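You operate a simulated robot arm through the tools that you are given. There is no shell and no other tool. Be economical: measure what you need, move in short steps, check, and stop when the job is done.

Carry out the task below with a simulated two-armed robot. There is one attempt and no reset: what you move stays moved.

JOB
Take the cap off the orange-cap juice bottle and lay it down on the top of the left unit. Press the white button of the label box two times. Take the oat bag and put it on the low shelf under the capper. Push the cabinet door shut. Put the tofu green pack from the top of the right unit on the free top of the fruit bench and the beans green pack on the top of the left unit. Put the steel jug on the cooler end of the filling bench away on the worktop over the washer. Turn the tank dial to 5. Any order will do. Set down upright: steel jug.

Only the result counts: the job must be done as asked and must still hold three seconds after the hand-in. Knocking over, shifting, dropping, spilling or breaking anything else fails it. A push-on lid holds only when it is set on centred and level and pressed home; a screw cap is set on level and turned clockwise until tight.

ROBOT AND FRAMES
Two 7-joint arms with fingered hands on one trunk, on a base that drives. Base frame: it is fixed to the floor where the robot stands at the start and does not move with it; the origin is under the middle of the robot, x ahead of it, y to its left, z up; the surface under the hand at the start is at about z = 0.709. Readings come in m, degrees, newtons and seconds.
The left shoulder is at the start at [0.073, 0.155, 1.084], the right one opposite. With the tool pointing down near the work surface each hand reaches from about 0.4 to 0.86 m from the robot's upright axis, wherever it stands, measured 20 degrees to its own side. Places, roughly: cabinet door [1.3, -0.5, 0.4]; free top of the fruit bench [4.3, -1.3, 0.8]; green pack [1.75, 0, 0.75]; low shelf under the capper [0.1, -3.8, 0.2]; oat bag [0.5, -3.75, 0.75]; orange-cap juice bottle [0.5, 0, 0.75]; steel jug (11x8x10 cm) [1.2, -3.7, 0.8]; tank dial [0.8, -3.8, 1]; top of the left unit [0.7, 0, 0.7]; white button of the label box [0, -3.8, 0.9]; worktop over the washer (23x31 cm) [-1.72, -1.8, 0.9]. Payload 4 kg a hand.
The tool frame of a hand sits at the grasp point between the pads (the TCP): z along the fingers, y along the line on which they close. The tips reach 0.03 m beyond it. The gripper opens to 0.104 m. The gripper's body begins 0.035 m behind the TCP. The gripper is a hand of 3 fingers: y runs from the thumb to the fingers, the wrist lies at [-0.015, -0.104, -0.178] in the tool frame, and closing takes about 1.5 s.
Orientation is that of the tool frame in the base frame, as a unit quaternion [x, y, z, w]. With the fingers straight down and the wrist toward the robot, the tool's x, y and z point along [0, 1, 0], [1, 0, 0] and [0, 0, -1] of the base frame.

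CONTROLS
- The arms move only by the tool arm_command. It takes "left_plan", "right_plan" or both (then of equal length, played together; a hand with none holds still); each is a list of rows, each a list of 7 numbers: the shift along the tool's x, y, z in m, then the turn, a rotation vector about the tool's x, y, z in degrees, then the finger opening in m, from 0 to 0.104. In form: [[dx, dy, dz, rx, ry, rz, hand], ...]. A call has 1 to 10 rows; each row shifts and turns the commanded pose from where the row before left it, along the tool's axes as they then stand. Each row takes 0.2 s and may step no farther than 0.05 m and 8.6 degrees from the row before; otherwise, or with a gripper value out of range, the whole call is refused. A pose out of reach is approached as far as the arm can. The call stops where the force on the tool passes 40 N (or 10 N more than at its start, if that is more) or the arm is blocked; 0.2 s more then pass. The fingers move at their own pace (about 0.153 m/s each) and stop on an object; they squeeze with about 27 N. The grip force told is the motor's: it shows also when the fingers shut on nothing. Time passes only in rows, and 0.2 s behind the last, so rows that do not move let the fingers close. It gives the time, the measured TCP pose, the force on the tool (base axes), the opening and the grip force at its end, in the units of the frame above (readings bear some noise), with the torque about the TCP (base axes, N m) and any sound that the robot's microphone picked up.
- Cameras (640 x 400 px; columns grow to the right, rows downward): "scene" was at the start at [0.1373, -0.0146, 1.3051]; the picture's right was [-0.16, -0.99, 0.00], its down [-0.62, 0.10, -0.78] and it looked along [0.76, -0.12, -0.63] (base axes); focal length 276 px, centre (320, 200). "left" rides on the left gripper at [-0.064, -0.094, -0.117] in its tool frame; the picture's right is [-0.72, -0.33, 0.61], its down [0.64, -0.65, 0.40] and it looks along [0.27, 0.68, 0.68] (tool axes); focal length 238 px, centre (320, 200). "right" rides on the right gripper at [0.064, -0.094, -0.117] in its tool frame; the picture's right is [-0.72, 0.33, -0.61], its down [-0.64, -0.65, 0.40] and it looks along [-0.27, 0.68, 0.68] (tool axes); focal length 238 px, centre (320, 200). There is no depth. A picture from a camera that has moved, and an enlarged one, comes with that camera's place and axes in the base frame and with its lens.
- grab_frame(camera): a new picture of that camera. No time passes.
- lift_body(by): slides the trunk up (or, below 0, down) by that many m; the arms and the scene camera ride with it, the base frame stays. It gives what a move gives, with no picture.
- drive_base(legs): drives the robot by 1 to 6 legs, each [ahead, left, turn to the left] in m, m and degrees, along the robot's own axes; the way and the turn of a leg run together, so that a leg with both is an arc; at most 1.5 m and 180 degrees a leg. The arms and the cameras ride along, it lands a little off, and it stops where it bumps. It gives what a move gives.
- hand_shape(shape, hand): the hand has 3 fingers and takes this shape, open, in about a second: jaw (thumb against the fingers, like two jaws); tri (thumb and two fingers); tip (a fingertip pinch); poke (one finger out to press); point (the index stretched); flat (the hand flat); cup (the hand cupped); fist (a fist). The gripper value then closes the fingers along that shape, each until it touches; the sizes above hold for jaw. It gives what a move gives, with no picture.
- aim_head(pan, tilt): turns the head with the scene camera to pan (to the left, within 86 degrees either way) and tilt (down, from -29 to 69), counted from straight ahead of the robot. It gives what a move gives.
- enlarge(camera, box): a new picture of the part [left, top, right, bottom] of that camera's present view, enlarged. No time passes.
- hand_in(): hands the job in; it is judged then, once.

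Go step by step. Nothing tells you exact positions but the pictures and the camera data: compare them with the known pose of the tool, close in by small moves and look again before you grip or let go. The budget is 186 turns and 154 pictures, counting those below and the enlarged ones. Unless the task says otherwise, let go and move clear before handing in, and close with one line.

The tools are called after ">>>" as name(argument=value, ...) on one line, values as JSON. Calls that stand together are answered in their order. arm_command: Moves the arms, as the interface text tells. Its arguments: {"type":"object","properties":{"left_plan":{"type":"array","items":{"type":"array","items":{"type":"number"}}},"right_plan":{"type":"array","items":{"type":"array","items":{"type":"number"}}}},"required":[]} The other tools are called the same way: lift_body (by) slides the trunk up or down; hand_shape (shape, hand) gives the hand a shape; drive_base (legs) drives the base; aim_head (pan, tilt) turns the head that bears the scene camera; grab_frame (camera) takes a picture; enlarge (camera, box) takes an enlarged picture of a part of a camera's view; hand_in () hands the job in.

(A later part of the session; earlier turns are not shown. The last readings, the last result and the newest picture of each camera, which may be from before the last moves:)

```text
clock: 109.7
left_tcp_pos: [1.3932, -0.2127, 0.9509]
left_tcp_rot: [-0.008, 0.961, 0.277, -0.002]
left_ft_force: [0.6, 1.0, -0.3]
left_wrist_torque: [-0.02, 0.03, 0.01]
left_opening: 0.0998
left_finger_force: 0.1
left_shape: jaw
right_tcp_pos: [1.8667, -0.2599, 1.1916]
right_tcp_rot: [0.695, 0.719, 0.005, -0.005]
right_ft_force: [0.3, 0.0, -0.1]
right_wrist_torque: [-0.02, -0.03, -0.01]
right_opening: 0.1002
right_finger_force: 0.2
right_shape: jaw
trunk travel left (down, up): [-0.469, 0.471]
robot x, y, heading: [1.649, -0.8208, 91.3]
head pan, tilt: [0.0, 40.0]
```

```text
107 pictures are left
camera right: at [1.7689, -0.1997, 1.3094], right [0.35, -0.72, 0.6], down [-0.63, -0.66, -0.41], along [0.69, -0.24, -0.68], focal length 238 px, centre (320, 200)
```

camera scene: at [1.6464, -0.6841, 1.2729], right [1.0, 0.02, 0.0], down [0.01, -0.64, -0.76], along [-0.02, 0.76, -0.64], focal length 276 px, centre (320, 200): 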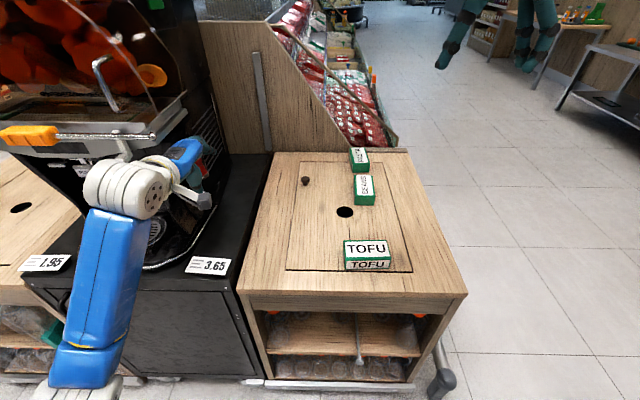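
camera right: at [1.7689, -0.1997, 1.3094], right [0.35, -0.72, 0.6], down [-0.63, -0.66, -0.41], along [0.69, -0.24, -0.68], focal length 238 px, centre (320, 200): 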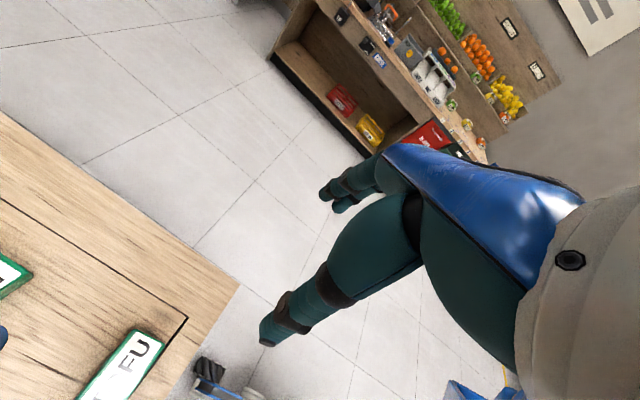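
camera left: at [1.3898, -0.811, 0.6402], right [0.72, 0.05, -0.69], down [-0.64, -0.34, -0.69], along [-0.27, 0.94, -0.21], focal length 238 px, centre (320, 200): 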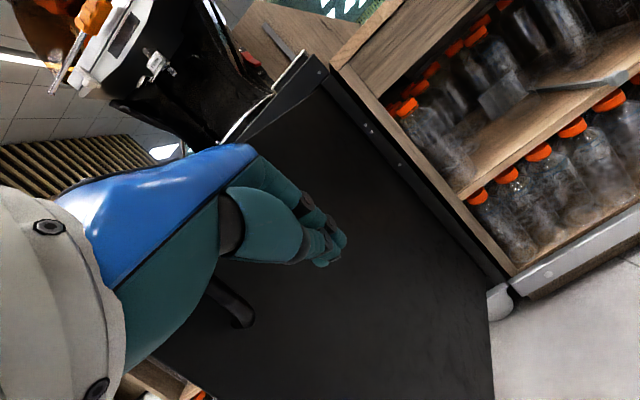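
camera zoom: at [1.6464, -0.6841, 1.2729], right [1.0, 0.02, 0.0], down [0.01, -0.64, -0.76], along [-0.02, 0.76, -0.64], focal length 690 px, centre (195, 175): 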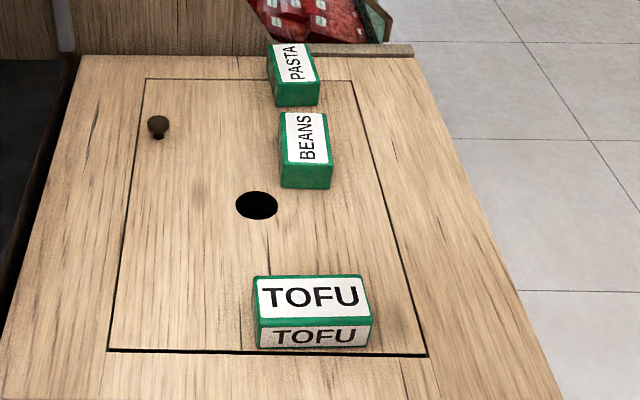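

BEANS centre is (1.770, 0.020), 6 cm wide, top at 0.744. I retract the left hand, move closer, then hover over BEANS.

>>> arm_command(left_plan=[[0, -0.034, -0.021, 0, 0, 0, 0.1], [0, -0.034, -0.021, 0, 0, 0, 0.1], [0, -0.034, -0.021, 0, 0, 0, 0.1], [0, -0.034, -0.021, 0, 0, 0, 0.1]])

>>> drive_base(legs=[[0.12, 0, -1]])

>>> arm_command(right_plan=[[0.04, -0.0245, 0.05, 0, 0, 0, 0.1], [0.04, -0.0245, 0.05, 0, 0, 0, 0.1], [0.04, -0.0245, 0.05, 0, 0, 0, 0.1], [0.04, -0.0245, 0.05, 0, 0, 0, 0.1]])

```text
clock: 110.7
left_tcp_pos: [1.3869, -0.316, 0.9473]
left_tcp_rot: [-0.008, 0.961, 0.278, -0.001]
left_ft_force: [-0.4, 0.4, -0.6]
left_wrist_torque: [-0.01, 0.03, 0.03]
left_opening: 0.1002
left_finger_force: 0.0
left_shape: jaw
left hand out of reach, approached as far as the arm can: row 3, 4
right_tcp_pos: [1.8607, -0.2603, 1.1934]
right_tcp_rot: [0.695, 0.719, 0.007, -0.004]
right_ft_force: [0.8, 0.2, -0.2]
right_wrist_torque: [0.04, 0.02, 0.01]
right_opening: 0.0999
right_finger_force: 0.0
right_shape: jaw
trunk travel left (down, up): [-0.469, 0.471]
robot x, y, heading: [1.6479, -0.8209, 91.5]
head pan, tilt: [0.0, 40.0]
```

```text
clock: 111.9
left_tcp_pos: [1.3952, -0.1924, 0.9484]
left_tcp_rot: [-0.001, 0.961, 0.278, 0.001]
left_ft_force: [-0.1, -0.5, -0.7]
left_wrist_torque: [0.01, -0.02, 0.02]
left_opening: 0.1001
left_finger_force: 0.2
left_shape: jaw
right_tcp_pos: [1.8715, -0.144, 1.1926]
right_tcp_rot: [0.702, 0.712, 0.007, -0.005]
right_ft_force: [0.0, 0.1, 0.1]
right_wrist_torque: [0.02, 0.0, 0.03]
right_opening: 0.1002
right_finger_force: 0.0
right_shape: jaw
trunk travel left (down, up): [-0.469, 0.471]
robot x, y, heading: [1.646, -0.7007, 90.4]
head pan, tilt: [0.0, 40.0]
```

```text
refused: row 1 steps farther than a row can; nothing moved
```

Too long a step. I redo it in 8 rows.

>>> arm_command(right_plan=[[0.0205, -0.0127, 0.04, 0, 0, 0, 0.1], [0.0205, -0.0127, 0.04, 0, 0, 0, 0.1], [0.0205, -0.0127, 0.04, 0, 0, 0, 0.1], [0.0205, -0.0127, 0.04, 0, 0, 0, 0.1], [0.0205, -0.0127, 0.04, 0, 0, 0, 0.1], [0.0205, -0.0127, 0.04, 0, 0, 0, 0.1], [0.0205, -0.0127, 0.04, 0, 0, 0, 0.1], [0.0205, -0.0127, 0.04, 0, 0, 0, 0.1]])

>>> grab_frame(camera="scene")

>>> grab_frame(camera="right")

```text
clock: 113.7
left_tcp_pos: [1.3938, -0.1912, 0.9465]
left_tcp_rot: [-0.001, 0.961, 0.277, 0.003]
left_ft_force: [-0.1, 0.3, -0.6]
left_wrist_torque: [-0.02, 0.01, 0.0]
left_opening: 0.1001
left_finger_force: 0.1
left_shape: jaw
right_tcp_pos: [1.7633, 0.0234, 0.8742]
right_tcp_rot: [0.701, 0.713, 0.007, -0.003]
right_ft_force: [0.5, -0.2, 0.1]
right_wrist_torque: [0.01, 0.0, -0.02]
right_opening: 0.1001
right_finger_force: 0.0
right_shape: jaw
trunk travel left (down, up): [-0.469, 0.471]
robot x, y, heading: [1.6477, -0.7034, 90.4]
head pan, tilt: [0.0, 40.0]
```

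```text
106 pictures are left
camera scene: at [1.6402, -0.561, 1.2726], right [1.0, 0.01, 0.0], down [0.01, -0.65, -0.76], along [0.0, 0.76, -0.65], focal length 276 px, centre (320, 200)
```

scene: 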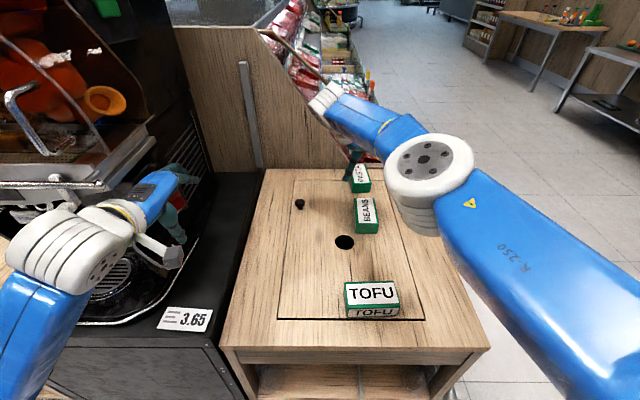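

```text
105 pictures are left
camera right: at [1.6671, 0.0847, 0.9915], right [0.34, -0.72, 0.6], down [-0.64, -0.65, -0.42], along [0.69, -0.25, -0.68], focal length 238 px, centre (320, 200)
```

right: 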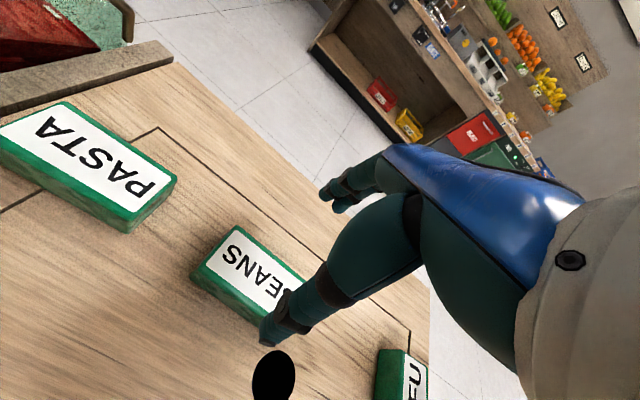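

Aligned. I shift +8 mm in x, descend and grip BEANS.

>>> arm_command(right_plan=[[-0.002, 0.004, 0.043, 0, 0, 0, 0.1], [-0.001, 0.004, 0.043, 0, 0, 0, 0.1], [0, 0, 0.042, 0, 0, 0, 0.1], [0, 0, 0, 0, 0, 0, 0.03], [0, 0, 0, 0, 0, 0, 0.03], [0, 0, 0, 0, 0, 0, 0.03], [0, 0, 0, 0, 0, 0, 0.03]])

>>> grab_frame(camera="right")

```text
clock: 115.3
left_tcp_pos: [1.3957, -0.1921, 0.9484]
left_tcp_rot: [0.0, 0.961, 0.278, 0.002]
left_ft_force: [0.6, 0.0, -0.4]
left_wrist_torque: [0.01, 0.0, 0.0]
left_opening: 0.0998
left_finger_force: 0.1
left_shape: jaw
right_tcp_pos: [1.7763, 0.0105, 0.7507]
right_tcp_rot: [0.702, 0.712, 0.005, -0.005]
right_ft_force: [0.8, -0.6, 1.5]
right_wrist_torque: [0.02, 0.02, 0.01]
right_opening: 0.0557
right_finger_force: 27.5
right_shape: jaw
right hand out of reach, approached as far as the arm can: row 2, 3
trunk travel left (down, up): [-0.469, 0.471]
robot x, y, heading: [1.6447, -0.702, 90.6]
head pan, tilt: [0.0, 40.0]
```

```text
104 pictures are left
camera right: at [1.6813, 0.0718, 0.868], right [0.34, -0.72, 0.6], down [-0.64, -0.64, -0.42], along [0.69, -0.25, -0.68], focal length 238 px, centre (320, 200)
```

right: 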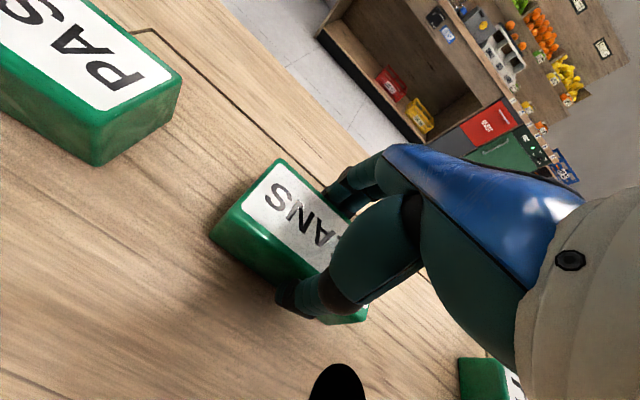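

BEANS is held. I lift with the arm and then back the base away.

>>> arm_command(right_plan=[[0, 0, -0.03, 0, 0, 0, 0.03], [0, 0, -0.045, 0, 0, 0, 0.03], [0, 0, -0.045, 0, 0, 0, 0.03], [0, 0, -0.045, 0, 0, 0, 0.03]])

>>> drive_base(legs=[[-0.5, 0, 0]])

>>> grab_frame(camera="scene")

```text
clock: 116.3
left_tcp_pos: [1.3949, -0.1926, 0.9489]
left_tcp_rot: [0.0, 0.96, 0.279, 0.001]
left_ft_force: [0.9, -0.8, -0.7]
left_wrist_torque: [0.0, -0.01, 0.01]
left_opening: 0.1001
left_finger_force: 0.1
left_shape: jaw
right_tcp_pos: [1.7806, 0.003, 0.9161]
right_tcp_rot: [0.702, 0.713, 0.006, -0.004]
right_ft_force: [-0.5, 0.0, -1.7]
right_wrist_torque: [0.06, 0.03, -0.01]
right_opening: 0.0556
right_finger_force: 27.3
right_shape: jaw
trunk travel left (down, up): [-0.469, 0.471]
robot x, y, heading: [1.6476, -0.7007, 90.5]
head pan, tilt: [0.0, 40.0]
```

```text
clock: 119.2
left_tcp_pos: [1.4001, -0.6823, 0.9488]
left_tcp_rot: [0.002, 0.961, 0.278, 0.002]
left_ft_force: [0.0, -0.9, -0.1]
left_wrist_torque: [0.01, -0.03, 0.01]
left_opening: 0.0999
left_finger_force: 0.1
left_shape: jaw
right_tcp_pos: [1.7848, -0.4875, 0.9153]
right_tcp_rot: [0.704, 0.71, 0.006, -0.005]
right_ft_force: [-0.5, -1.1, -1.6]
right_wrist_torque: [-0.02, 0.0, 0.01]
right_opening: 0.0557
right_finger_force: 26.8
right_shape: jaw
trunk travel left (down, up): [-0.469, 0.471]
robot x, y, heading: [1.6451, -1.1943, 89.9]
head pan, tilt: [0.0, 40.0]
```

```text
103 pictures are left
camera scene: at [1.6462, -1.0535, 1.2727], right [1.0, 0.0, 0.0], down [0.0, -0.65, -0.76], along [0.0, 0.76, -0.65], focal length 276 px, centre (320, 200)
```

scene: 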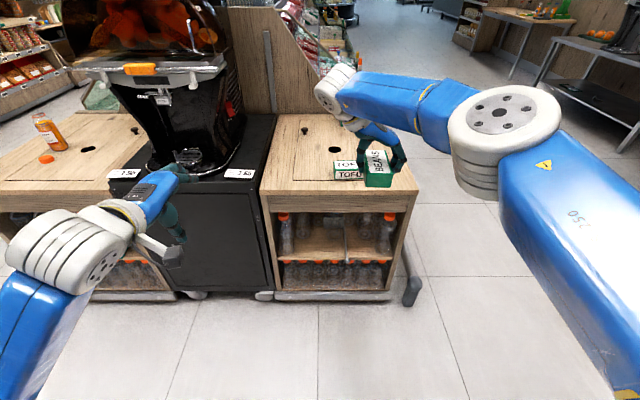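

Now I drive to the left unit and bring BEANS over the free right part of its top.

>>> drive_base(legs=[[0, 0.985, 0], [0.31, 0, 0]])

>>> grab_frame(camera="scene")

```text
clock: 125.9
left_tcp_pos: [0.4454, -0.3778, 0.9488]
left_tcp_rot: [0.007, 0.96, 0.279, 0.004]
left_ft_force: [-0.2, 0.2, -0.1]
left_wrist_torque: [0.02, 0.03, -0.01]
left_opening: 0.1
left_finger_force: 0.0
left_shape: jaw
right_tcp_pos: [0.8332, -0.1857, 0.9171]
right_tcp_rot: [0.707, 0.707, 0.008, -0.006]
right_ft_force: [0.3, -0.1, -2.4]
right_wrist_torque: [-0.01, 0.02, 0.01]
right_opening: 0.0555
right_finger_force: 26.7
right_shape: jaw
trunk travel left (down, up): [-0.469, 0.471]
robot x, y, heading: [0.6931, -0.8882, 89.7]
head pan, tilt: [0.0, 40.0]
```

```text
102 pictures are left
camera scene: at [0.6891, -0.7499, 1.2728], right [1.0, -0.01, 0.0], down [0.0, -0.64, -0.76], along [0.01, 0.76, -0.64], focal length 276 px, centre (320, 200)
```

scene: 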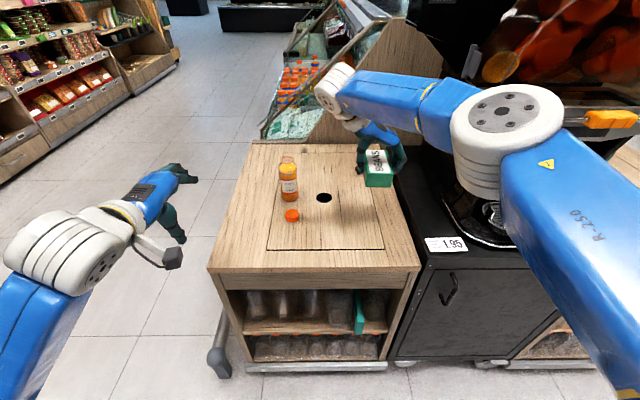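

The spot is clear, so I lower BEANS there.

>>> arm_command(right_plan=[[0, -0.008, 0.042, 0, 0, 0, 0.03], [0, -0.008, 0.042, 0, 0, 0, 0.03], [0, -0.004, 0.042, 0, 0, 0, 0.03], [0, 0, 0.03, 0, 0, 0, 0.03], [0, 0, 0.007, 0, 0, 0, 0.03], [0, 0, 0.003, 0, 0, 0, 0.03]])

>>> grab_frame(camera="right")

```text
clock: 127.3
left_tcp_pos: [0.4473, -0.3793, 0.95]
left_tcp_rot: [0.007, 0.96, 0.28, 0.004]
left_ft_force: [-0.5, 0.3, 0.4]
left_wrist_torque: [-0.01, 0.0, 0.0]
left_opening: 0.1001
left_finger_force: 0.1
left_shape: jaw
right_tcp_pos: [0.8129, -0.1834, 0.7506]
right_tcp_rot: [0.707, 0.707, 0.008, -0.006]
right_ft_force: [-0.5, -0.5, -0.2]
right_wrist_torque: [0.0, 0.02, 0.01]
right_opening: 0.0562
right_finger_force: 26.9
right_shape: jaw
trunk travel left (down, up): [-0.469, 0.471]
robot x, y, heading: [0.6934, -0.8865, 89.3]
head pan, tilt: [0.0, 40.0]
```

```text
101 pictures are left
camera right: at [0.7174, -0.1218, 0.868], right [0.32, -0.73, 0.6], down [-0.65, -0.63, -0.42], along [0.69, -0.26, -0.68], focal length 238 px, centre (320, 200)
```

right: 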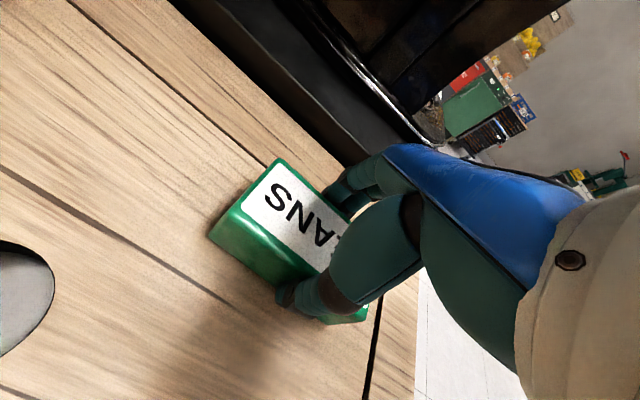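

The weight is carried by the table. I release and lift.

>>> arm_command(right_plan=[[0, 0, 0, 0, 0, 0, 0.07], [0, 0, 0, 0, 0, 0, 0.1], [0, 0, 0, 0, 0, 0, 0.1], [0, 0, -0.045, 0, 0, 0, 0.1], [0, 0, -0.045, 0, 0, 0, 0.1], [0, 0, -0.045, 0, 0, 0, 0.1], [0, 0, -0.045, 0, 0, 0, 0.1]])

>>> drive_base(legs=[[-0.35, 0, 0], [0, -1.0, 0]])

>>> aim_head(pan=10, tilt=35)

>>> grab_frame(camera="scene")

```text
clock: 128.9
left_tcp_pos: [0.445, -0.3798, 0.9514]
left_tcp_rot: [0.007, 0.96, 0.281, 0.004]
left_ft_force: [-0.6, 0.1, -0.2]
left_wrist_torque: [-0.01, -0.03, 0.0]
left_opening: 0.1001
left_finger_force: 0.1
left_shape: jaw
right_tcp_pos: [0.8116, -0.1856, 0.9318]
right_tcp_rot: [0.707, 0.707, 0.008, -0.007]
right_ft_force: [-0.6, -0.4, -0.4]
right_wrist_torque: [0.0, 0.0, 0.01]
right_opening: 0.0996
right_finger_force: 0.0
right_shape: jaw
trunk travel left (down, up): [-0.469, 0.471]
robot x, y, heading: [0.689, -0.8862, 89.3]
head pan, tilt: [0.0, 40.0]
```

```text
clock: 135.9
left_tcp_pos: [1.4474, -0.7365, 0.9489]
left_tcp_rot: [0.013, 0.96, 0.28, 0.006]
left_ft_force: [0.0, 0.0, 0.2]
left_wrist_torque: [-0.01, 0.02, -0.02]
left_opening: 0.0999
left_finger_force: 0.0
left_shape: jaw
right_tcp_pos: [1.8172, -0.5457, 0.9309]
right_tcp_rot: [0.711, 0.703, 0.008, -0.005]
right_ft_force: [0.2, -1.2, 0.3]
right_wrist_torque: [0.04, -0.03, 0.0]
right_opening: 0.0994
right_finger_force: 0.0
right_shape: jaw
trunk travel left (down, up): [-0.469, 0.471]
robot x, y, heading: [1.6851, -1.2477, 88.9]
head pan, tilt: [0.0, 40.0]
```

```text
clock: 136.7
left_tcp_pos: [1.4482, -0.7384, 0.9511]
left_tcp_rot: [0.012, 0.96, 0.281, 0.005]
left_ft_force: [-0.3, 0.9, 0.1]
left_wrist_torque: [-0.01, -0.02, 0.01]
left_opening: 0.1001
left_finger_force: 0.1
left_shape: jaw
right_tcp_pos: [1.8181, -0.5479, 0.9313]
right_tcp_rot: [0.711, 0.703, 0.009, -0.006]
right_ft_force: [0.5, -0.7, 0.5]
right_wrist_torque: [-0.04, 0.01, 0.0]
right_opening: 0.0997
right_finger_force: 0.1
right_shape: jaw
trunk travel left (down, up): [-0.469, 0.471]
robot x, y, heading: [1.687, -1.249, 88.5]
head pan, tilt: [10.0, 35.0]
```

```text
100 pictures are left
camera scene: at [1.672, -1.1085, 1.2803], right [0.99, 0.15, 0.0], down [0.09, -0.57, -0.82], along [-0.12, 0.81, -0.58], focal length 276 px, centre (320, 200)
```

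scene: 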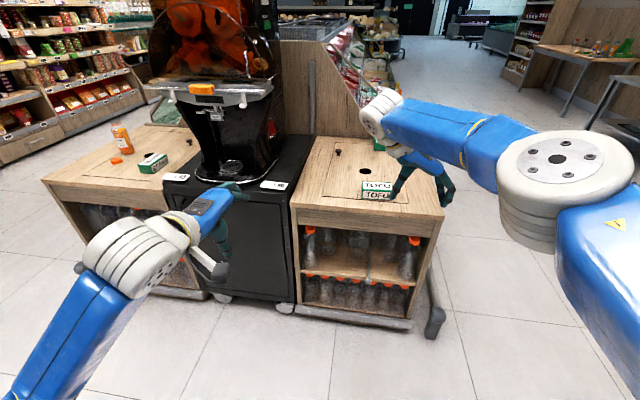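

BEANS is in place. I turn the right hand back for TOFU and drive in over it.

>>> arm_command(right_plan=[[0, 0, 0, 0, 0, -8.5, 0.1], [0, 0, 0, 0, 0, -8.5, 0.1], [0, 0, 0, 0, 0, -8.5, 0.1], [0, 0, 0, 0, 0, -8.5, 0.1], [0, 0, 0, 0, 0, -8.5, 0.1], [0, 0, 0, 0, 0, -8.5, 0.1], [0, 0, 0, 0, 0, -8.5, 0.1], [0, 0, 0, 0, 0, -8.5, 0.1], [0, 0, 0, 0, 0, -8.5, 0.1], [0, 0, 0, 0, 0, -8.5, 0.1]])

>>> drive_base(legs=[[0.29, 0.07, 1.5]])

>>> grab_frame(camera="right")

>>> grab_frame(camera="scene")

```text
clock: 138.9
left_tcp_pos: [1.4498, -0.7371, 0.9514]
left_tcp_rot: [0.013, 0.96, 0.281, 0.005]
left_ft_force: [-0.7, 0.1, 0.8]
left_wrist_torque: [-0.02, 0.0, 0.0]
left_opening: 0.0998
left_finger_force: 0.0
left_shape: jaw
right_tcp_pos: [1.8192, -0.5473, 0.931]
right_tcp_rot: [0.048, 0.999, 0.012, 0.0]
right_ft_force: [-0.3, -0.1, -0.5]
right_wrist_torque: [-0.02, 0.01, 0.02]
right_opening: 0.0996
right_finger_force: 0.0
right_shape: jaw
trunk travel left (down, up): [-0.469, 0.471]
robot x, y, heading: [1.6905, -1.2447, 88.7]
head pan, tilt: [10.0, 35.0]
```

```text
clock: 140.9
left_tcp_pos: [1.3646, -0.4453, 0.9512]
left_tcp_rot: [-0.003, 0.96, 0.281, -0.001]
left_ft_force: [0.2, -0.8, 0.0]
left_wrist_torque: [0.01, 0.0, -0.02]
left_opening: 0.1001
left_finger_force: 0.0
left_shape: jaw
right_tcp_pos: [1.7274, -0.2434, 0.9318]
right_tcp_rot: [0.034, 0.999, 0.011, 0.0]
right_ft_force: [0.0, 0.3, 0.0]
right_wrist_torque: [-0.02, 0.01, 0.01]
right_opening: 0.0997
right_finger_force: 0.1
right_shape: jaw
trunk travel left (down, up): [-0.469, 0.471]
robot x, y, heading: [1.6126, -0.9482, 90.4]
head pan, tilt: [10.0, 35.0]
```

```text
99 pictures are left
camera right: at [1.6567, -0.3351, 1.0462], right [0.74, 0.26, 0.62], down [0.59, -0.69, -0.42], along [0.31, 0.68, -0.66], focal length 238 px, centre (320, 200)
```

right: 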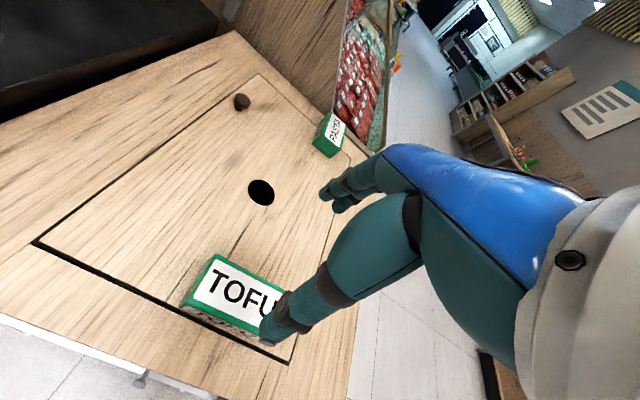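

```text
98 pictures are left
camera scene: at [1.6008, -0.8089, 1.2804], right [0.98, 0.18, 0.0], down [0.11, -0.57, -0.82], along [-0.15, 0.8, -0.58], focal length 276 px, centre (320, 200)
```

scene: 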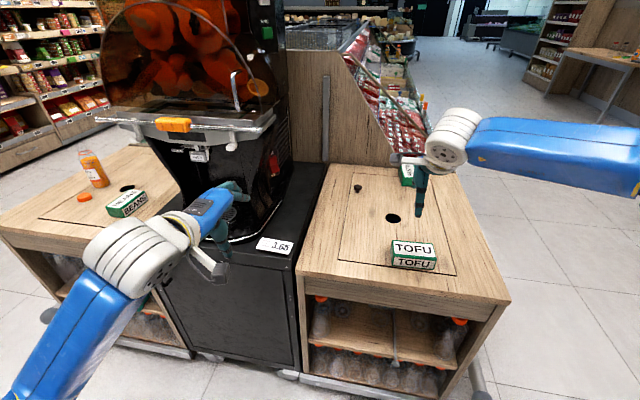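

TOFU centre is at (1.751, -0.247). I align, descend and grip.

>>> arm_command(right_plan=[[-0.012, -0.002, 0.045, 0, 0, 0, 0.1], [-0.012, -0.002, 0.045, 0, 0, 0, 0.1], [0, 0, 0.047, 0, 0, 0, 0.1], [0, 0, 0.046, 0, 0, 0, 0.1], [0, 0, 0, 0, 0, 0, 0.03], [0, 0, 0, 0, 0, 0, 0.03], [0, 0, 0, 0, 0, 0, 0.03], [0, 0, 0, 0, 0, 0, 0.03]])

>>> grab_frame(camera="right")

```text
clock: 142.7
left_tcp_pos: [1.3643, -0.4457, 0.9518]
left_tcp_rot: [-0.003, 0.96, 0.282, 0.0]
left_ft_force: [0.1, 0.4, -0.8]
left_wrist_torque: [-0.01, -0.02, 0.02]
left_opening: 0.1
left_finger_force: 0.1
left_shape: jaw
right_tcp_pos: [1.7534, -0.2431, 0.7507]
right_tcp_rot: [0.034, 0.999, 0.011, 0.001]
right_ft_force: [0.8, 0.5, 0.2]
right_wrist_torque: [0.0, 0.01, 0.01]
right_opening: 0.0562
right_finger_force: 27.8
right_shape: jaw
trunk travel left (down, up): [-0.469, 0.471]
robot x, y, heading: [1.6132, -0.9486, 90.8]
head pan, tilt: [10.0, 35.0]
```

```text
97 pictures are left
camera right: at [1.6821, -0.3353, 0.8641], right [0.74, 0.26, 0.62], down [0.6, -0.69, -0.42], along [0.32, 0.68, -0.66], focal length 238 px, centre (320, 200)
```

right: 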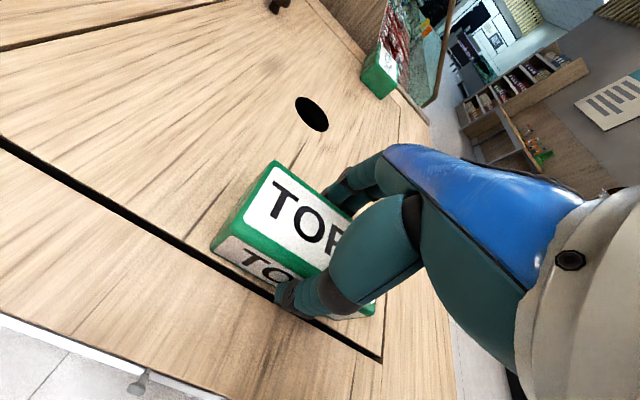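

Gripped. I lift, back off, turn towards +x and approach the fruit bench partway to look.

>>> arm_command(right_plan=[[0, 0, -0.045, 0, 0, 0, 0.03], [0, 0, -0.045, 0, 0, 0, 0.03], [0, 0, -0.045, 0, 0, 0, 0.03], [0, 0, -0.045, 0, 0, 0, 0.03], [0, 0, -0.045, 0, 0, 0, 0.03], [0, 0, -0.045, 0, 0, 0, 0.03]])

>>> drive_base(legs=[[-0.5, 0, 0], [0, 0, -90], [1.0, 0, 0]])

>>> aim_head(pan=0, tilt=15)

>>> grab_frame(camera="scene")

```text
clock: 144.1
left_tcp_pos: [1.3637, -0.448, 0.9518]
left_tcp_rot: [-0.003, 0.96, 0.282, 0.0]
left_ft_force: [-0.2, -0.3, -0.3]
left_wrist_torque: [0.01, 0.01, 0.01]
left_opening: 0.1
left_finger_force: 0.1
left_shape: jaw
right_tcp_pos: [1.7519, -0.2533, 1.0212]
right_tcp_rot: [0.034, 0.999, 0.012, 0.0]
right_ft_force: [-0.5, -0.7, -1.6]
right_wrist_torque: [0.0, 0.0, 0.01]
right_opening: 0.0562
right_finger_force: 26.4
right_shape: jaw
trunk travel left (down, up): [-0.469, 0.471]
robot x, y, heading: [1.6179, -0.9489, 90.7]
head pan, tilt: [10.0, 35.0]
```

```text
clock: 155.8
left_tcp_pos: [3.1352, -1.217, 0.9516]
left_tcp_rot: [0.681, 0.676, 0.198, 0.2]
left_ft_force: [-0.1, 0.5, 0.0]
left_wrist_torque: [0.03, 0.0, -0.04]
left_opening: 0.1
left_finger_force: 0.0
left_shape: jaw
right_tcp_pos: [3.3262, -1.6065, 1.0197]
right_tcp_rot: [0.735, 0.678, 0.008, 0.008]
right_ft_force: [0.7, -0.2, -1.2]
right_wrist_torque: [0.01, -0.04, 0.0]
right_opening: 0.0555
right_finger_force: 26.7
right_shape: jaw
trunk travel left (down, up): [-0.469, 0.471]
robot x, y, heading: [2.6306, -1.4633, -0.1]
head pan, tilt: [10.0, 35.0]
```

```text
clock: 156.6
left_tcp_pos: [3.1325, -1.2177, 0.9542]
left_tcp_rot: [0.681, 0.676, 0.198, 0.2]
left_ft_force: [-0.1, 0.1, -0.1]
left_wrist_torque: [-0.01, -0.01, 0.01]
left_opening: 0.1
left_finger_force: 0.0
left_shape: jaw
right_tcp_pos: [3.3229, -1.6067, 1.0218]
right_tcp_rot: [0.735, 0.678, 0.007, 0.009]
right_ft_force: [0.8, 0.2, -2.3]
right_wrist_torque: [-0.01, -0.01, 0.01]
right_opening: 0.0558
right_finger_force: 26.6
right_shape: jaw
trunk travel left (down, up): [-0.469, 0.471]
robot x, y, heading: [2.6323, -1.4667, 0.0]
head pan, tilt: [0.0, 15.0]
```

```text
96 pictures are left
camera scene: at [2.7763, -1.4634, 1.3122], right [0.0, -1.0, 0.0], down [-0.26, 0.0, -0.96], along [0.96, 0.0, -0.26], focal length 276 px, centre (320, 200)
```

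scene: 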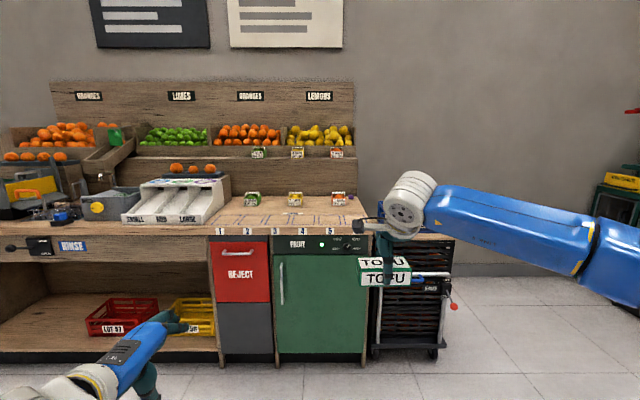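

The fruit bench's right part looks free, so I zoom in.

>>> enlarge(camera="scene", box=[120, 130, 480, 290])

```text
1.78 times, centred on (300, 210) of scene
camera zoom: at [2.7763, -1.4634, 1.3122], right [0.0, -1.0, 0.0], down [-0.26, 0.0, -0.96], along [0.96, 0.0, -0.26], focal length 491 px, centre (356, 182)
```

zoom: 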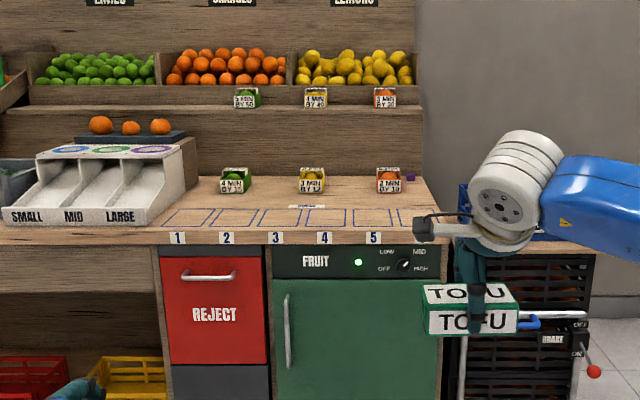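

The free strip is in front of the small boxes, near (4.3, -1.3). I raise the left hand for clearance and drive up.

>>> arm_command(left_plan=[[0, 0.0212, -0.034, 0, 0, 0, 0.1], [0, 0.0212, -0.034, 0, 0, 0, 0.1], [0, 0.0212, -0.034, 0, 0, 0, 0.1], [0, 0.0212, -0.034, 0, 0, 0, 0.1], [0, 0.0212, -0.034, 0, 0, 0, 0.1]])

>>> drive_base(legs=[[0, 0.24, 0], [0.94, 0, 0]])

>>> aim_head(pan=-15, tilt=38)

>>> grab_frame(camera="scene")

>>> grab_frame(camera="right")

```text
clock: 157.8
left_tcp_pos: [3.1401, -1.2137, 1.1435]
left_tcp_rot: [0.681, 0.676, 0.198, 0.2]
left_ft_force: [-0.7, -0.7, 0.9]
left_wrist_torque: [0.0, -0.01, 0.0]
left_opening: 0.1003
left_finger_force: 0.1
left_shape: jaw
left hand out of reach, approached as far as the arm can: row 1
right_tcp_pos: [3.3243, -1.6068, 1.021]
right_tcp_rot: [0.735, 0.678, 0.009, 0.009]
right_ft_force: [-0.2, 0.1, -1.9]
right_wrist_torque: [0.02, 0.01, -0.01]
right_opening: 0.0557
right_finger_force: 27.2
right_shape: jaw
trunk travel left (down, up): [-0.469, 0.471]
robot x, y, heading: [2.627, -1.464, -0.1]
head pan, tilt: [0.0, 15.0]
```

```text
clock: 164.0
left_tcp_pos: [4.0618, -0.9955, 1.1439]
left_tcp_rot: [0.688, 0.669, 0.196, 0.204]
left_ft_force: [0.1, 0.2, 0.5]
left_wrist_torque: [0.0, -0.01, 0.03]
left_opening: 0.0999
left_finger_force: 0.1
left_shape: jaw
right_tcp_pos: [4.2376, -1.3913, 1.0215]
right_tcp_rot: [0.742, 0.67, 0.008, 0.009]
right_ft_force: [0.7, 0.3, -2.5]
right_wrist_torque: [0.0, 0.0, 0.02]
right_opening: 0.0557
right_finger_force: 26.9
right_shape: jaw
trunk travel left (down, up): [-0.469, 0.471]
robot x, y, heading: [3.5491, -1.2355, -1.3]
head pan, tilt: [0.0, 15.0]
```

```text
clock: 164.9
left_tcp_pos: [4.0605, -0.9955, 1.1453]
left_tcp_rot: [0.687, 0.669, 0.198, 0.203]
left_ft_force: [-0.6, 0.3, -0.1]
left_wrist_torque: [-0.04, 0.02, -0.03]
left_opening: 0.1004
left_finger_force: 0.1
left_shape: jaw
right_tcp_pos: [4.2362, -1.3916, 1.0237]
right_tcp_rot: [0.742, 0.671, 0.009, 0.01]
right_ft_force: [1.1, -0.4, -3.7]
right_wrist_torque: [-0.05, -0.02, -0.03]
right_opening: 0.0555
right_finger_force: 26.4
right_shape: jaw
trunk travel left (down, up): [-0.469, 0.471]
robot x, y, heading: [3.5472, -1.2356, -1.0]
head pan, tilt: [-15.0, 38.0]
```

```text
94 pictures are left
camera scene: at [3.6841, -1.2605, 1.2758], right [-0.28, -0.96, 0.0], down [-0.59, 0.17, -0.79], along [0.76, -0.22, -0.62], focal length 276 px, centre (320, 200)
```

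scene: 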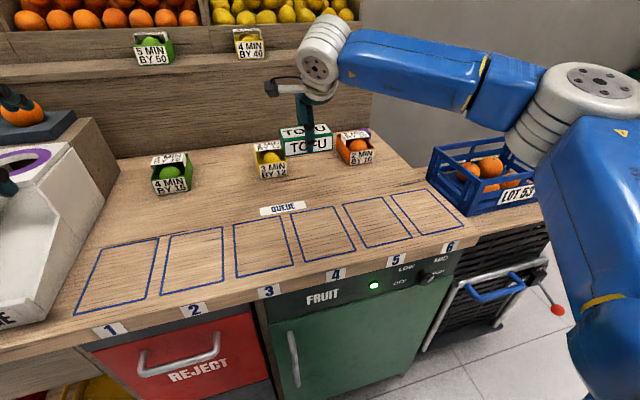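

```text
93 pictures are left
camera right: at [4.1458, -1.3179, 1.1365], right [0.24, -0.75, 0.62], down [-0.7, -0.57, -0.42], along [0.67, -0.34, -0.66], focal length 238 px, centre (320, 200)
```

right: 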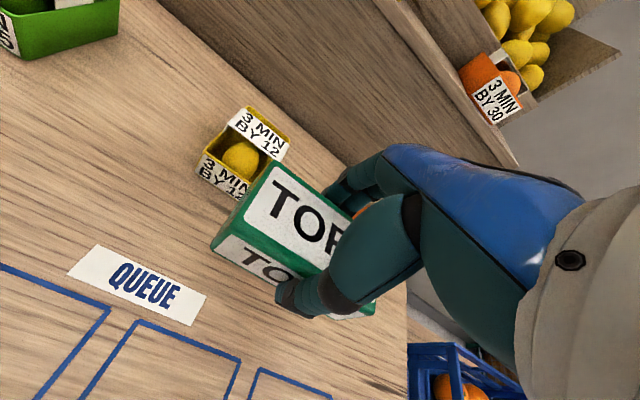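

The bench top works out at about z 0.85, with a free zone between the queue slots and the boxes. I move TOFU to about (4.235, -1.20) and lower partway.

>>> arm_command(right_plan=[[0.038, -0.004, 0, 0, 0, 0, 0.03], [0.038, -0.004, 0, 0, 0, 0, 0.03], [0.038, -0.004, 0, 0, 0, 0, 0.03], [0.038, -0.004, 0, 0, 0, 0, 0.03], [0.038, -0.004, 0, 0, 0, 0, 0.03], [0, 0, 0.045, 0, 0, 0, 0.03], [0, 0, 0.04, 0, 0, 0, 0.03]])

>>> grab_frame(camera="scene")

>>> grab_frame(camera="right")

```text
clock: 166.5
left_tcp_pos: [4.061, -0.9979, 1.1451]
left_tcp_rot: [0.688, 0.669, 0.196, 0.202]
left_ft_force: [0.1, -0.3, 0.6]
left_wrist_torque: [0.0, -0.01, 0.04]
left_opening: 0.1001
left_finger_force: 0.0
left_shape: jaw
right_tcp_pos: [4.2394, -1.203, 0.9374]
right_tcp_rot: [0.742, 0.67, 0.009, 0.01]
right_ft_force: [0.5, -0.5, -2.5]
right_wrist_torque: [0.0, 0.0, 0.01]
right_opening: 0.0556
right_finger_force: 26.3
right_shape: jaw
trunk travel left (down, up): [-0.469, 0.471]
robot x, y, heading: [3.5478, -1.2373, -1.1]
head pan, tilt: [-15.0, 38.0]
```

```text
92 pictures are left
camera scene: at [3.6856, -1.2614, 1.2756], right [-0.28, -0.96, 0.0], down [-0.59, 0.17, -0.79], along [0.75, -0.22, -0.62], focal length 276 px, centre (320, 200)
```

scene: 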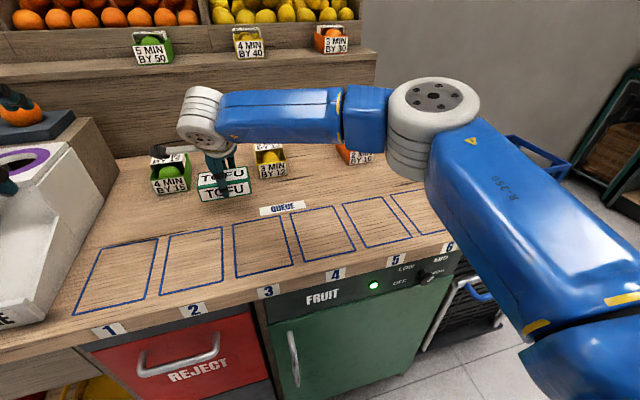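

```text
91 pictures are left
camera right: at [4.1488, -1.1288, 1.0512], right [0.24, -0.75, 0.62], down [-0.7, -0.57, -0.42], along [0.67, -0.34, -0.66], focal length 238 px, centre (320, 200)
```

right: 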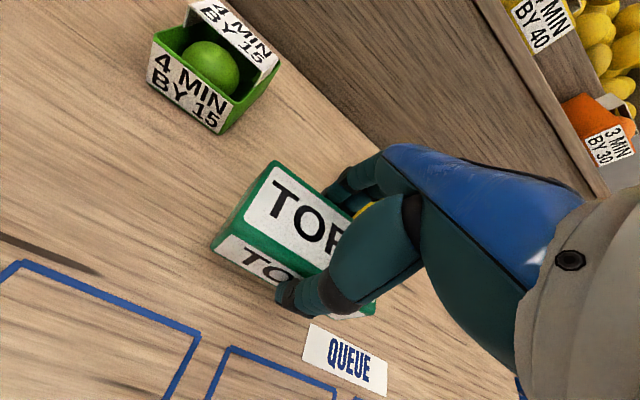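

Well clear of both boxes. I lower gently.

>>> arm_command(right_plan=[[0, -0.008, 0.03, 0, 0, 0, 0.03], [0, 0, 0.007, 0, 0, 0, 0.03], [0, 0, 0.004, 0, 0, 0, 0.03]])

>>> enlarge(camera="scene", box=[130, 120, 310, 230])

```text
clock: 167.3
left_tcp_pos: [4.0604, -0.9971, 1.1451]
left_tcp_rot: [0.687, 0.669, 0.197, 0.204]
left_ft_force: [-0.4, 0.4, 0.0]
left_wrist_torque: [-0.02, 0.02, -0.02]
left_opening: 0.0999
left_finger_force: 0.0
left_shape: jaw
right_tcp_pos: [4.2325, -1.1995, 0.8959]
right_tcp_rot: [0.742, 0.67, 0.008, 0.01]
right_ft_force: [0.0, -0.2, -2.7]
right_wrist_torque: [0.02, -0.01, 0.04]
right_opening: 0.0556
right_finger_force: 27.4
right_shape: jaw
trunk travel left (down, up): [-0.469, 0.471]
robot x, y, heading: [3.5475, -1.2334, -1.4]
head pan, tilt: [-15.0, 38.0]
```

```text
3.56 times, centred on (220, 175) of scene
camera zoom: at [3.6842, -1.2595, 1.2758], right [-0.28, -0.96, 0.0], down [-0.59, 0.17, -0.79], along [0.75, -0.22, -0.62], focal length 982 px, centre (676, 289)
```

zoom: 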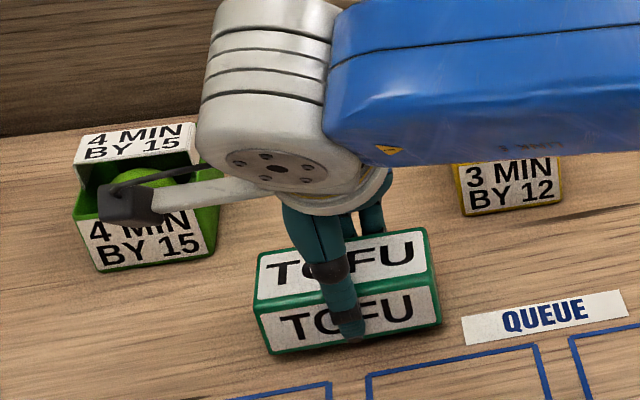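

Still hanging, so I step down a few millimetres at a time.

>>> arm_command(right_plan=[[0, 0, 0.003, 0, 0, 0, 0.03], [0, 0, 0.003, 0, 0, 0, 0.03]])

>>> arm_command(right_plan=[[0, 0, 0.003, 0, 0, 0, 0.03], [0, 0, 0.003, 0, 0, 0, 0.03]])

```text
clock: 167.9
left_tcp_pos: [4.0603, -0.9952, 1.1439]
left_tcp_rot: [0.688, 0.669, 0.197, 0.204]
left_ft_force: [-0.4, 0.1, 0.7]
left_wrist_torque: [0.01, 0.0, -0.01]
left_opening: 0.1
left_finger_force: 0.0
left_shape: jaw
right_tcp_pos: [4.232, -1.1983, 0.8898]
right_tcp_rot: [0.742, 0.671, 0.009, 0.01]
right_ft_force: [0.0, -0.4, -0.9]
right_wrist_torque: [0.0, 0.03, 0.04]
right_opening: 0.0556
right_finger_force: 27.6
right_shape: jaw
trunk travel left (down, up): [-0.469, 0.471]
robot x, y, heading: [3.5477, -1.2383, -0.9]
head pan, tilt: [-15.0, 38.0]
```

```text
clock: 168.5
left_tcp_pos: [4.057, -0.9942, 1.1461]
left_tcp_rot: [0.687, 0.669, 0.197, 0.204]
left_ft_force: [-0.3, 0.1, -0.2]
left_wrist_torque: [0.0, 0.01, 0.0]
left_opening: 0.0999
left_finger_force: 0.0
left_shape: jaw
right_tcp_pos: [4.2323, -1.1997, 0.8885]
right_tcp_rot: [0.742, 0.67, 0.012, 0.012]
right_ft_force: [1.2, -0.4, 14.2]
right_wrist_torque: [0.0, 0.06, 0.03]
right_opening: 0.0558
right_finger_force: 26.9
right_shape: jaw
trunk travel left (down, up): [-0.469, 0.471]
robot x, y, heading: [3.5501, -1.2359, -1.1]
head pan, tilt: [-15.0, 38.0]
```

Contact. I release, lift and back off.

>>> arm_command(right_plan=[[0, 0, -0.002, 0, 0, 0, 0.03], [0, 0, 0, 0, 0, 0, 0.075], [0, 0, 0, 0, 0, 0, 0.09], [0, 0, 0, 0, 0, 0, 0.09], [0, 0, -0.045, 0, 0, 0, 0.09], [0, 0, -0.045, 0, 0, 0, 0.09], [0, 0, -0.045, 0, 0, 0, 0.09], [0, 0, -0.045, 0, 0, 0, 0.09]])

>>> drive_base(legs=[[-0.6, 0, 0]])

>>> grab_frame(camera="scene")

```text
clock: 170.3
left_tcp_pos: [4.0594, -0.9944, 1.1447]
left_tcp_rot: [0.688, 0.668, 0.197, 0.205]
left_ft_force: [-0.1, -0.1, 0.2]
left_wrist_torque: [-0.01, -0.03, -0.02]
left_opening: 0.1001
left_finger_force: 0.2
left_shape: jaw
right_tcp_pos: [4.2264, -1.197, 1.0676]
right_tcp_rot: [0.742, 0.67, 0.008, 0.01]
right_ft_force: [-0.6, -0.3, 0.7]
right_wrist_torque: [-0.01, 0.04, -0.04]
right_opening: 0.09
right_finger_force: 0.0
right_shape: jaw
trunk travel left (down, up): [-0.469, 0.471]
robot x, y, heading: [3.5503, -1.2355, -1.2]
head pan, tilt: [-15.0, 38.0]
```

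```text
clock: 173.7
left_tcp_pos: [3.4657, -0.9808, 1.1451]
left_tcp_rot: [0.685, 0.672, 0.197, 0.203]
left_ft_force: [-0.4, -0.2, -0.1]
left_wrist_torque: [0.0, 0.01, 0.0]
left_opening: 0.1001
left_finger_force: 0.2
left_shape: jaw
right_tcp_pos: [3.6363, -1.1825, 1.0676]
right_tcp_rot: [0.739, 0.673, 0.009, 0.01]
right_ft_force: [0.3, -0.1, 0.6]
right_wrist_torque: [0.01, 0.01, -0.01]
right_opening: 0.0898
right_finger_force: 0.1
right_shape: jaw
trunk travel left (down, up): [-0.469, 0.471]
robot x, y, heading: [2.9552, -1.224, -0.8]
head pan, tilt: [-15.0, 38.0]
```

```text
89 pictures are left
camera scene: at [3.0917, -1.2477, 1.2757], right [-0.27, -0.96, 0.0], down [-0.59, 0.17, -0.79], along [0.76, -0.22, -0.62], focal length 276 px, centre (320, 200)
```

scene: 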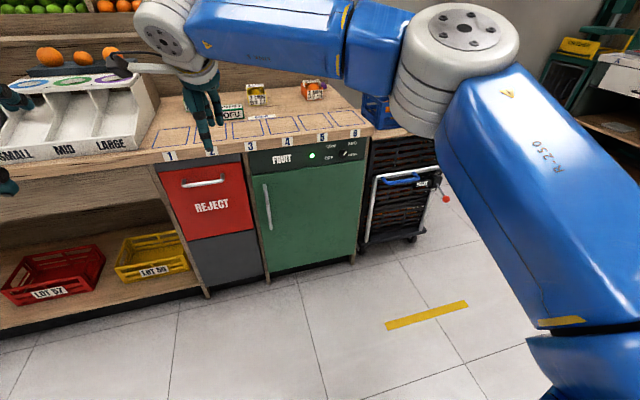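

TOFU is placed. Now to the filling line at y ≈ -3.8: I drive back, turn to face -y and look.

>>> drive_base(legs=[[-1.4, 0, 0], [0, 0, -89]])

>>> aim_head(pan=0, tilt=15)

>>> grab_frame(camera="scene")

```text
clock: 184.3
left_tcp_pos: [1.8575, -1.7263, 1.1453]
left_tcp_rot: [0.959, 0.026, 0.006, 0.284]
left_ft_force: [0.6, -0.3, -0.7]
left_wrist_torque: [0.02, 0.0, -0.01]
left_opening: 0.0998
left_finger_force: 0.2
left_shape: jaw
right_tcp_pos: [1.6702, -1.9092, 1.0681]
right_tcp_rot: [1.0, -0.009, 0.0, 0.014]
right_ft_force: [0.6, -0.2, -0.4]
right_wrist_torque: [-0.02, -0.02, -0.01]
right_opening: 0.0898
right_finger_force: 0.0
right_shape: jaw
trunk travel left (down, up): [-0.469, 0.471]
robot x, y, heading: [1.5767, -1.2353, -86.4]
head pan, tilt: [-15.0, 38.0]
```

```text
clock: 185.2
left_tcp_pos: [1.8568, -1.7237, 1.1455]
left_tcp_rot: [0.958, 0.026, 0.007, 0.285]
left_ft_force: [0.1, 0.3, 1.2]
left_wrist_torque: [-0.01, 0.03, -0.01]
left_opening: 0.1001
left_finger_force: 0.0
left_shape: jaw
right_tcp_pos: [1.6691, -1.9086, 1.0688]
right_tcp_rot: [1.0, -0.01, 0.001, 0.016]
right_ft_force: [-0.3, -0.3, 0.7]
right_wrist_torque: [0.06, -0.01, -0.01]
right_opening: 0.0897
right_finger_force: 0.1
right_shape: jaw
trunk travel left (down, up): [-0.469, 0.471]
robot x, y, heading: [1.5737, -1.2327, -86.5]
head pan, tilt: [0.0, 15.0]
```

```text
88 pictures are left
camera scene: at [1.5861, -1.3838, 1.3122], right [-1.0, -0.06, 0.0], down [-0.02, 0.26, -0.96], along [0.06, -0.96, -0.26], focal length 276 px, centre (320, 200)
```

scene: 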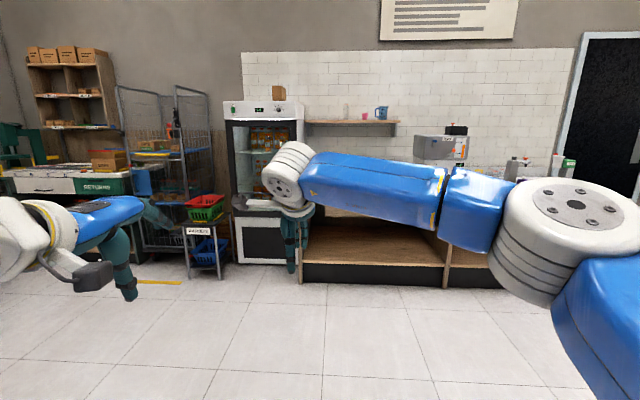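

I uncross the right arm and drive closer to the filling bench.

>>> arm_command(right_plan=[[-0.048, -0.01, 0, 0, 0, 0, 0.09], [-0.048, -0.01, 0, 0, 0, 0, 0.09], [-0.048, -0.01, 0, 0, 0, 0, 0.09], [-0.048, -0.01, 0, 0, 0, 0, 0.09], [-0.048, -0.01, 0, 0, 0, 0, 0.09], [-0.048, -0.01, 0, 0, 0, 0, 0.09], [-0.048, -0.01, 0, 0, 0, 0, 0.09]])

>>> drive_base(legs=[[0, 0, -3.5], [1.2, -0.7, 0]])

>>> aim_head(pan=0, tilt=22)

>>> grab_frame(camera="scene")

```text
clock: 186.8
left_tcp_pos: [1.8534, -1.7232, 1.1484]
left_tcp_rot: [0.958, 0.026, 0.009, 0.285]
left_ft_force: [0.5, 0.4, 1.0]
left_wrist_torque: [-0.01, 0.02, 0.01]
left_opening: 0.0999
left_finger_force: 0.1
left_shape: jaw
right_tcp_pos: [1.3314, -1.8303, 1.0653]
right_tcp_rot: [1.0, -0.008, 0.002, 0.016]
right_ft_force: [-0.2, 0.7, -0.1]
right_wrist_torque: [0.0, 0.0, 0.0]
right_opening: 0.0894
right_finger_force: 0.1
right_shape: jaw
trunk travel left (down, up): [-0.469, 0.471]
robot x, y, heading: [1.5764, -1.2408, -86.2]
head pan, tilt: [0.0, 15.0]
```

```text
clock: 194.2
left_tcp_pos: [1.1194, -2.9434, 1.1466]
left_tcp_rot: [0.958, -0.007, -0.002, 0.285]
left_ft_force: [-0.5, 0.3, -0.3]
left_wrist_torque: [0.03, -0.02, 0.01]
left_opening: 0.0999
left_finger_force: 0.0
left_shape: jaw
right_tcp_pos: [0.5898, -3.0134, 1.0656]
right_tcp_rot: [0.999, -0.045, 0.0, 0.015]
right_ft_force: [0.5, -0.6, 0.1]
right_wrist_torque: [0.01, -0.01, -0.01]
right_opening: 0.0898
right_finger_force: 0.0
right_shape: jaw
trunk travel left (down, up): [-0.469, 0.471]
robot x, y, heading: [0.8737, -2.4371, -90.8]
head pan, tilt: [0.0, 15.0]
```

```text
clock: 194.8
left_tcp_pos: [1.1191, -2.9421, 1.1468]
left_tcp_rot: [0.959, -0.007, -0.002, 0.284]
left_ft_force: [0.4, 0.2, 0.4]
left_wrist_torque: [0.0, -0.03, -0.01]
left_opening: 0.0997
left_finger_force: 0.1
left_shape: jaw
right_tcp_pos: [0.5898, -3.0117, 1.0657]
right_tcp_rot: [0.999, -0.046, 0.0, 0.016]
right_ft_force: [-0.3, 0.1, 0.3]
right_wrist_torque: [-0.02, -0.02, -0.03]
right_opening: 0.0902
right_finger_force: 0.0
right_shape: jaw
trunk travel left (down, up): [-0.469, 0.471]
robot x, y, heading: [0.8691, -2.4396, -90.6]
head pan, tilt: [0.0, 22.0]
```

```text
87 pictures are left
camera scene: at [0.8718, -2.5836, 1.301], right [-1.0, 0.01, 0.0], down [0.0, 0.38, -0.93], along [-0.01, -0.93, -0.38], focal length 276 px, centre (320, 200)
```

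scene: 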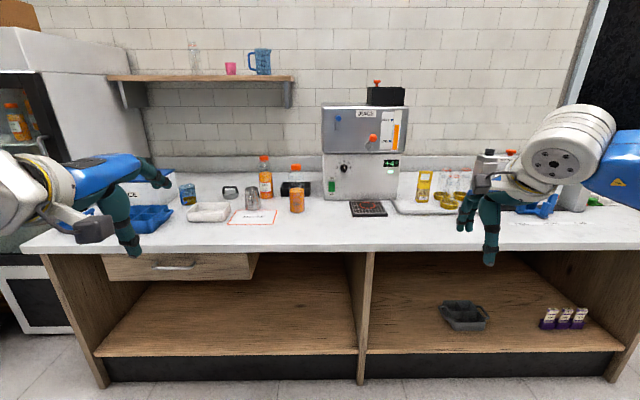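

I zoom in on the left and right halves of the bench.

>>> enlarge(camera="scene", box=[140, 100, 420, 260])

>>> enlarge(camera="scene", box=[380, 130, 640, 350])

```text
2.29 times, centred on (280, 180) of scene
camera zoom: at [0.8718, -2.5836, 1.301], right [-1.0, 0.01, 0.0], down [0.0, 0.38, -0.93], along [-0.01, -0.93, -0.38], focal length 631 px, centre (411, 246)
```

zoom: 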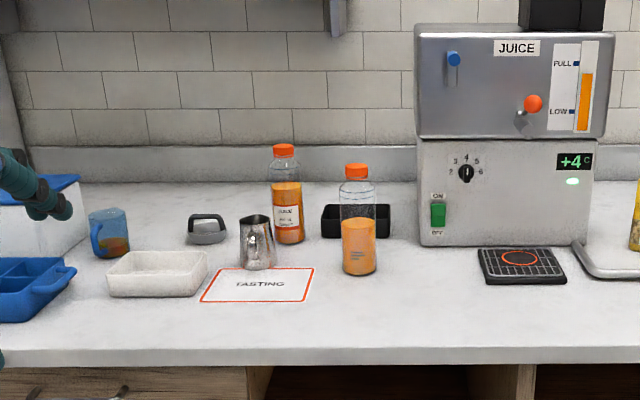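

```text
1.82 times, centred on (510, 240) of scene
camera zoom: at [0.8718, -2.5836, 1.301], right [-1.0, 0.01, 0.0], down [0.0, 0.38, -0.93], along [-0.01, -0.93, -0.38], focal length 502 px, centre (-26, 127)
```

zoom: 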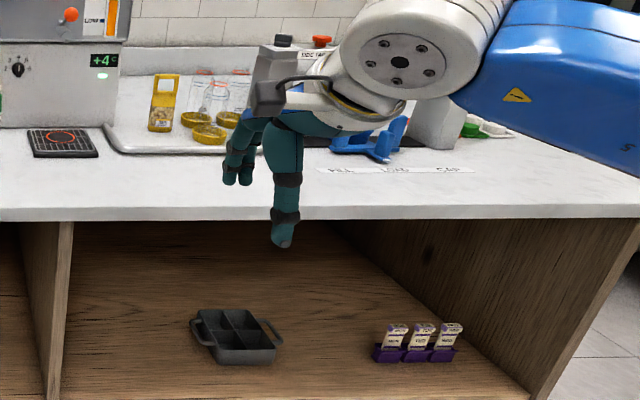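

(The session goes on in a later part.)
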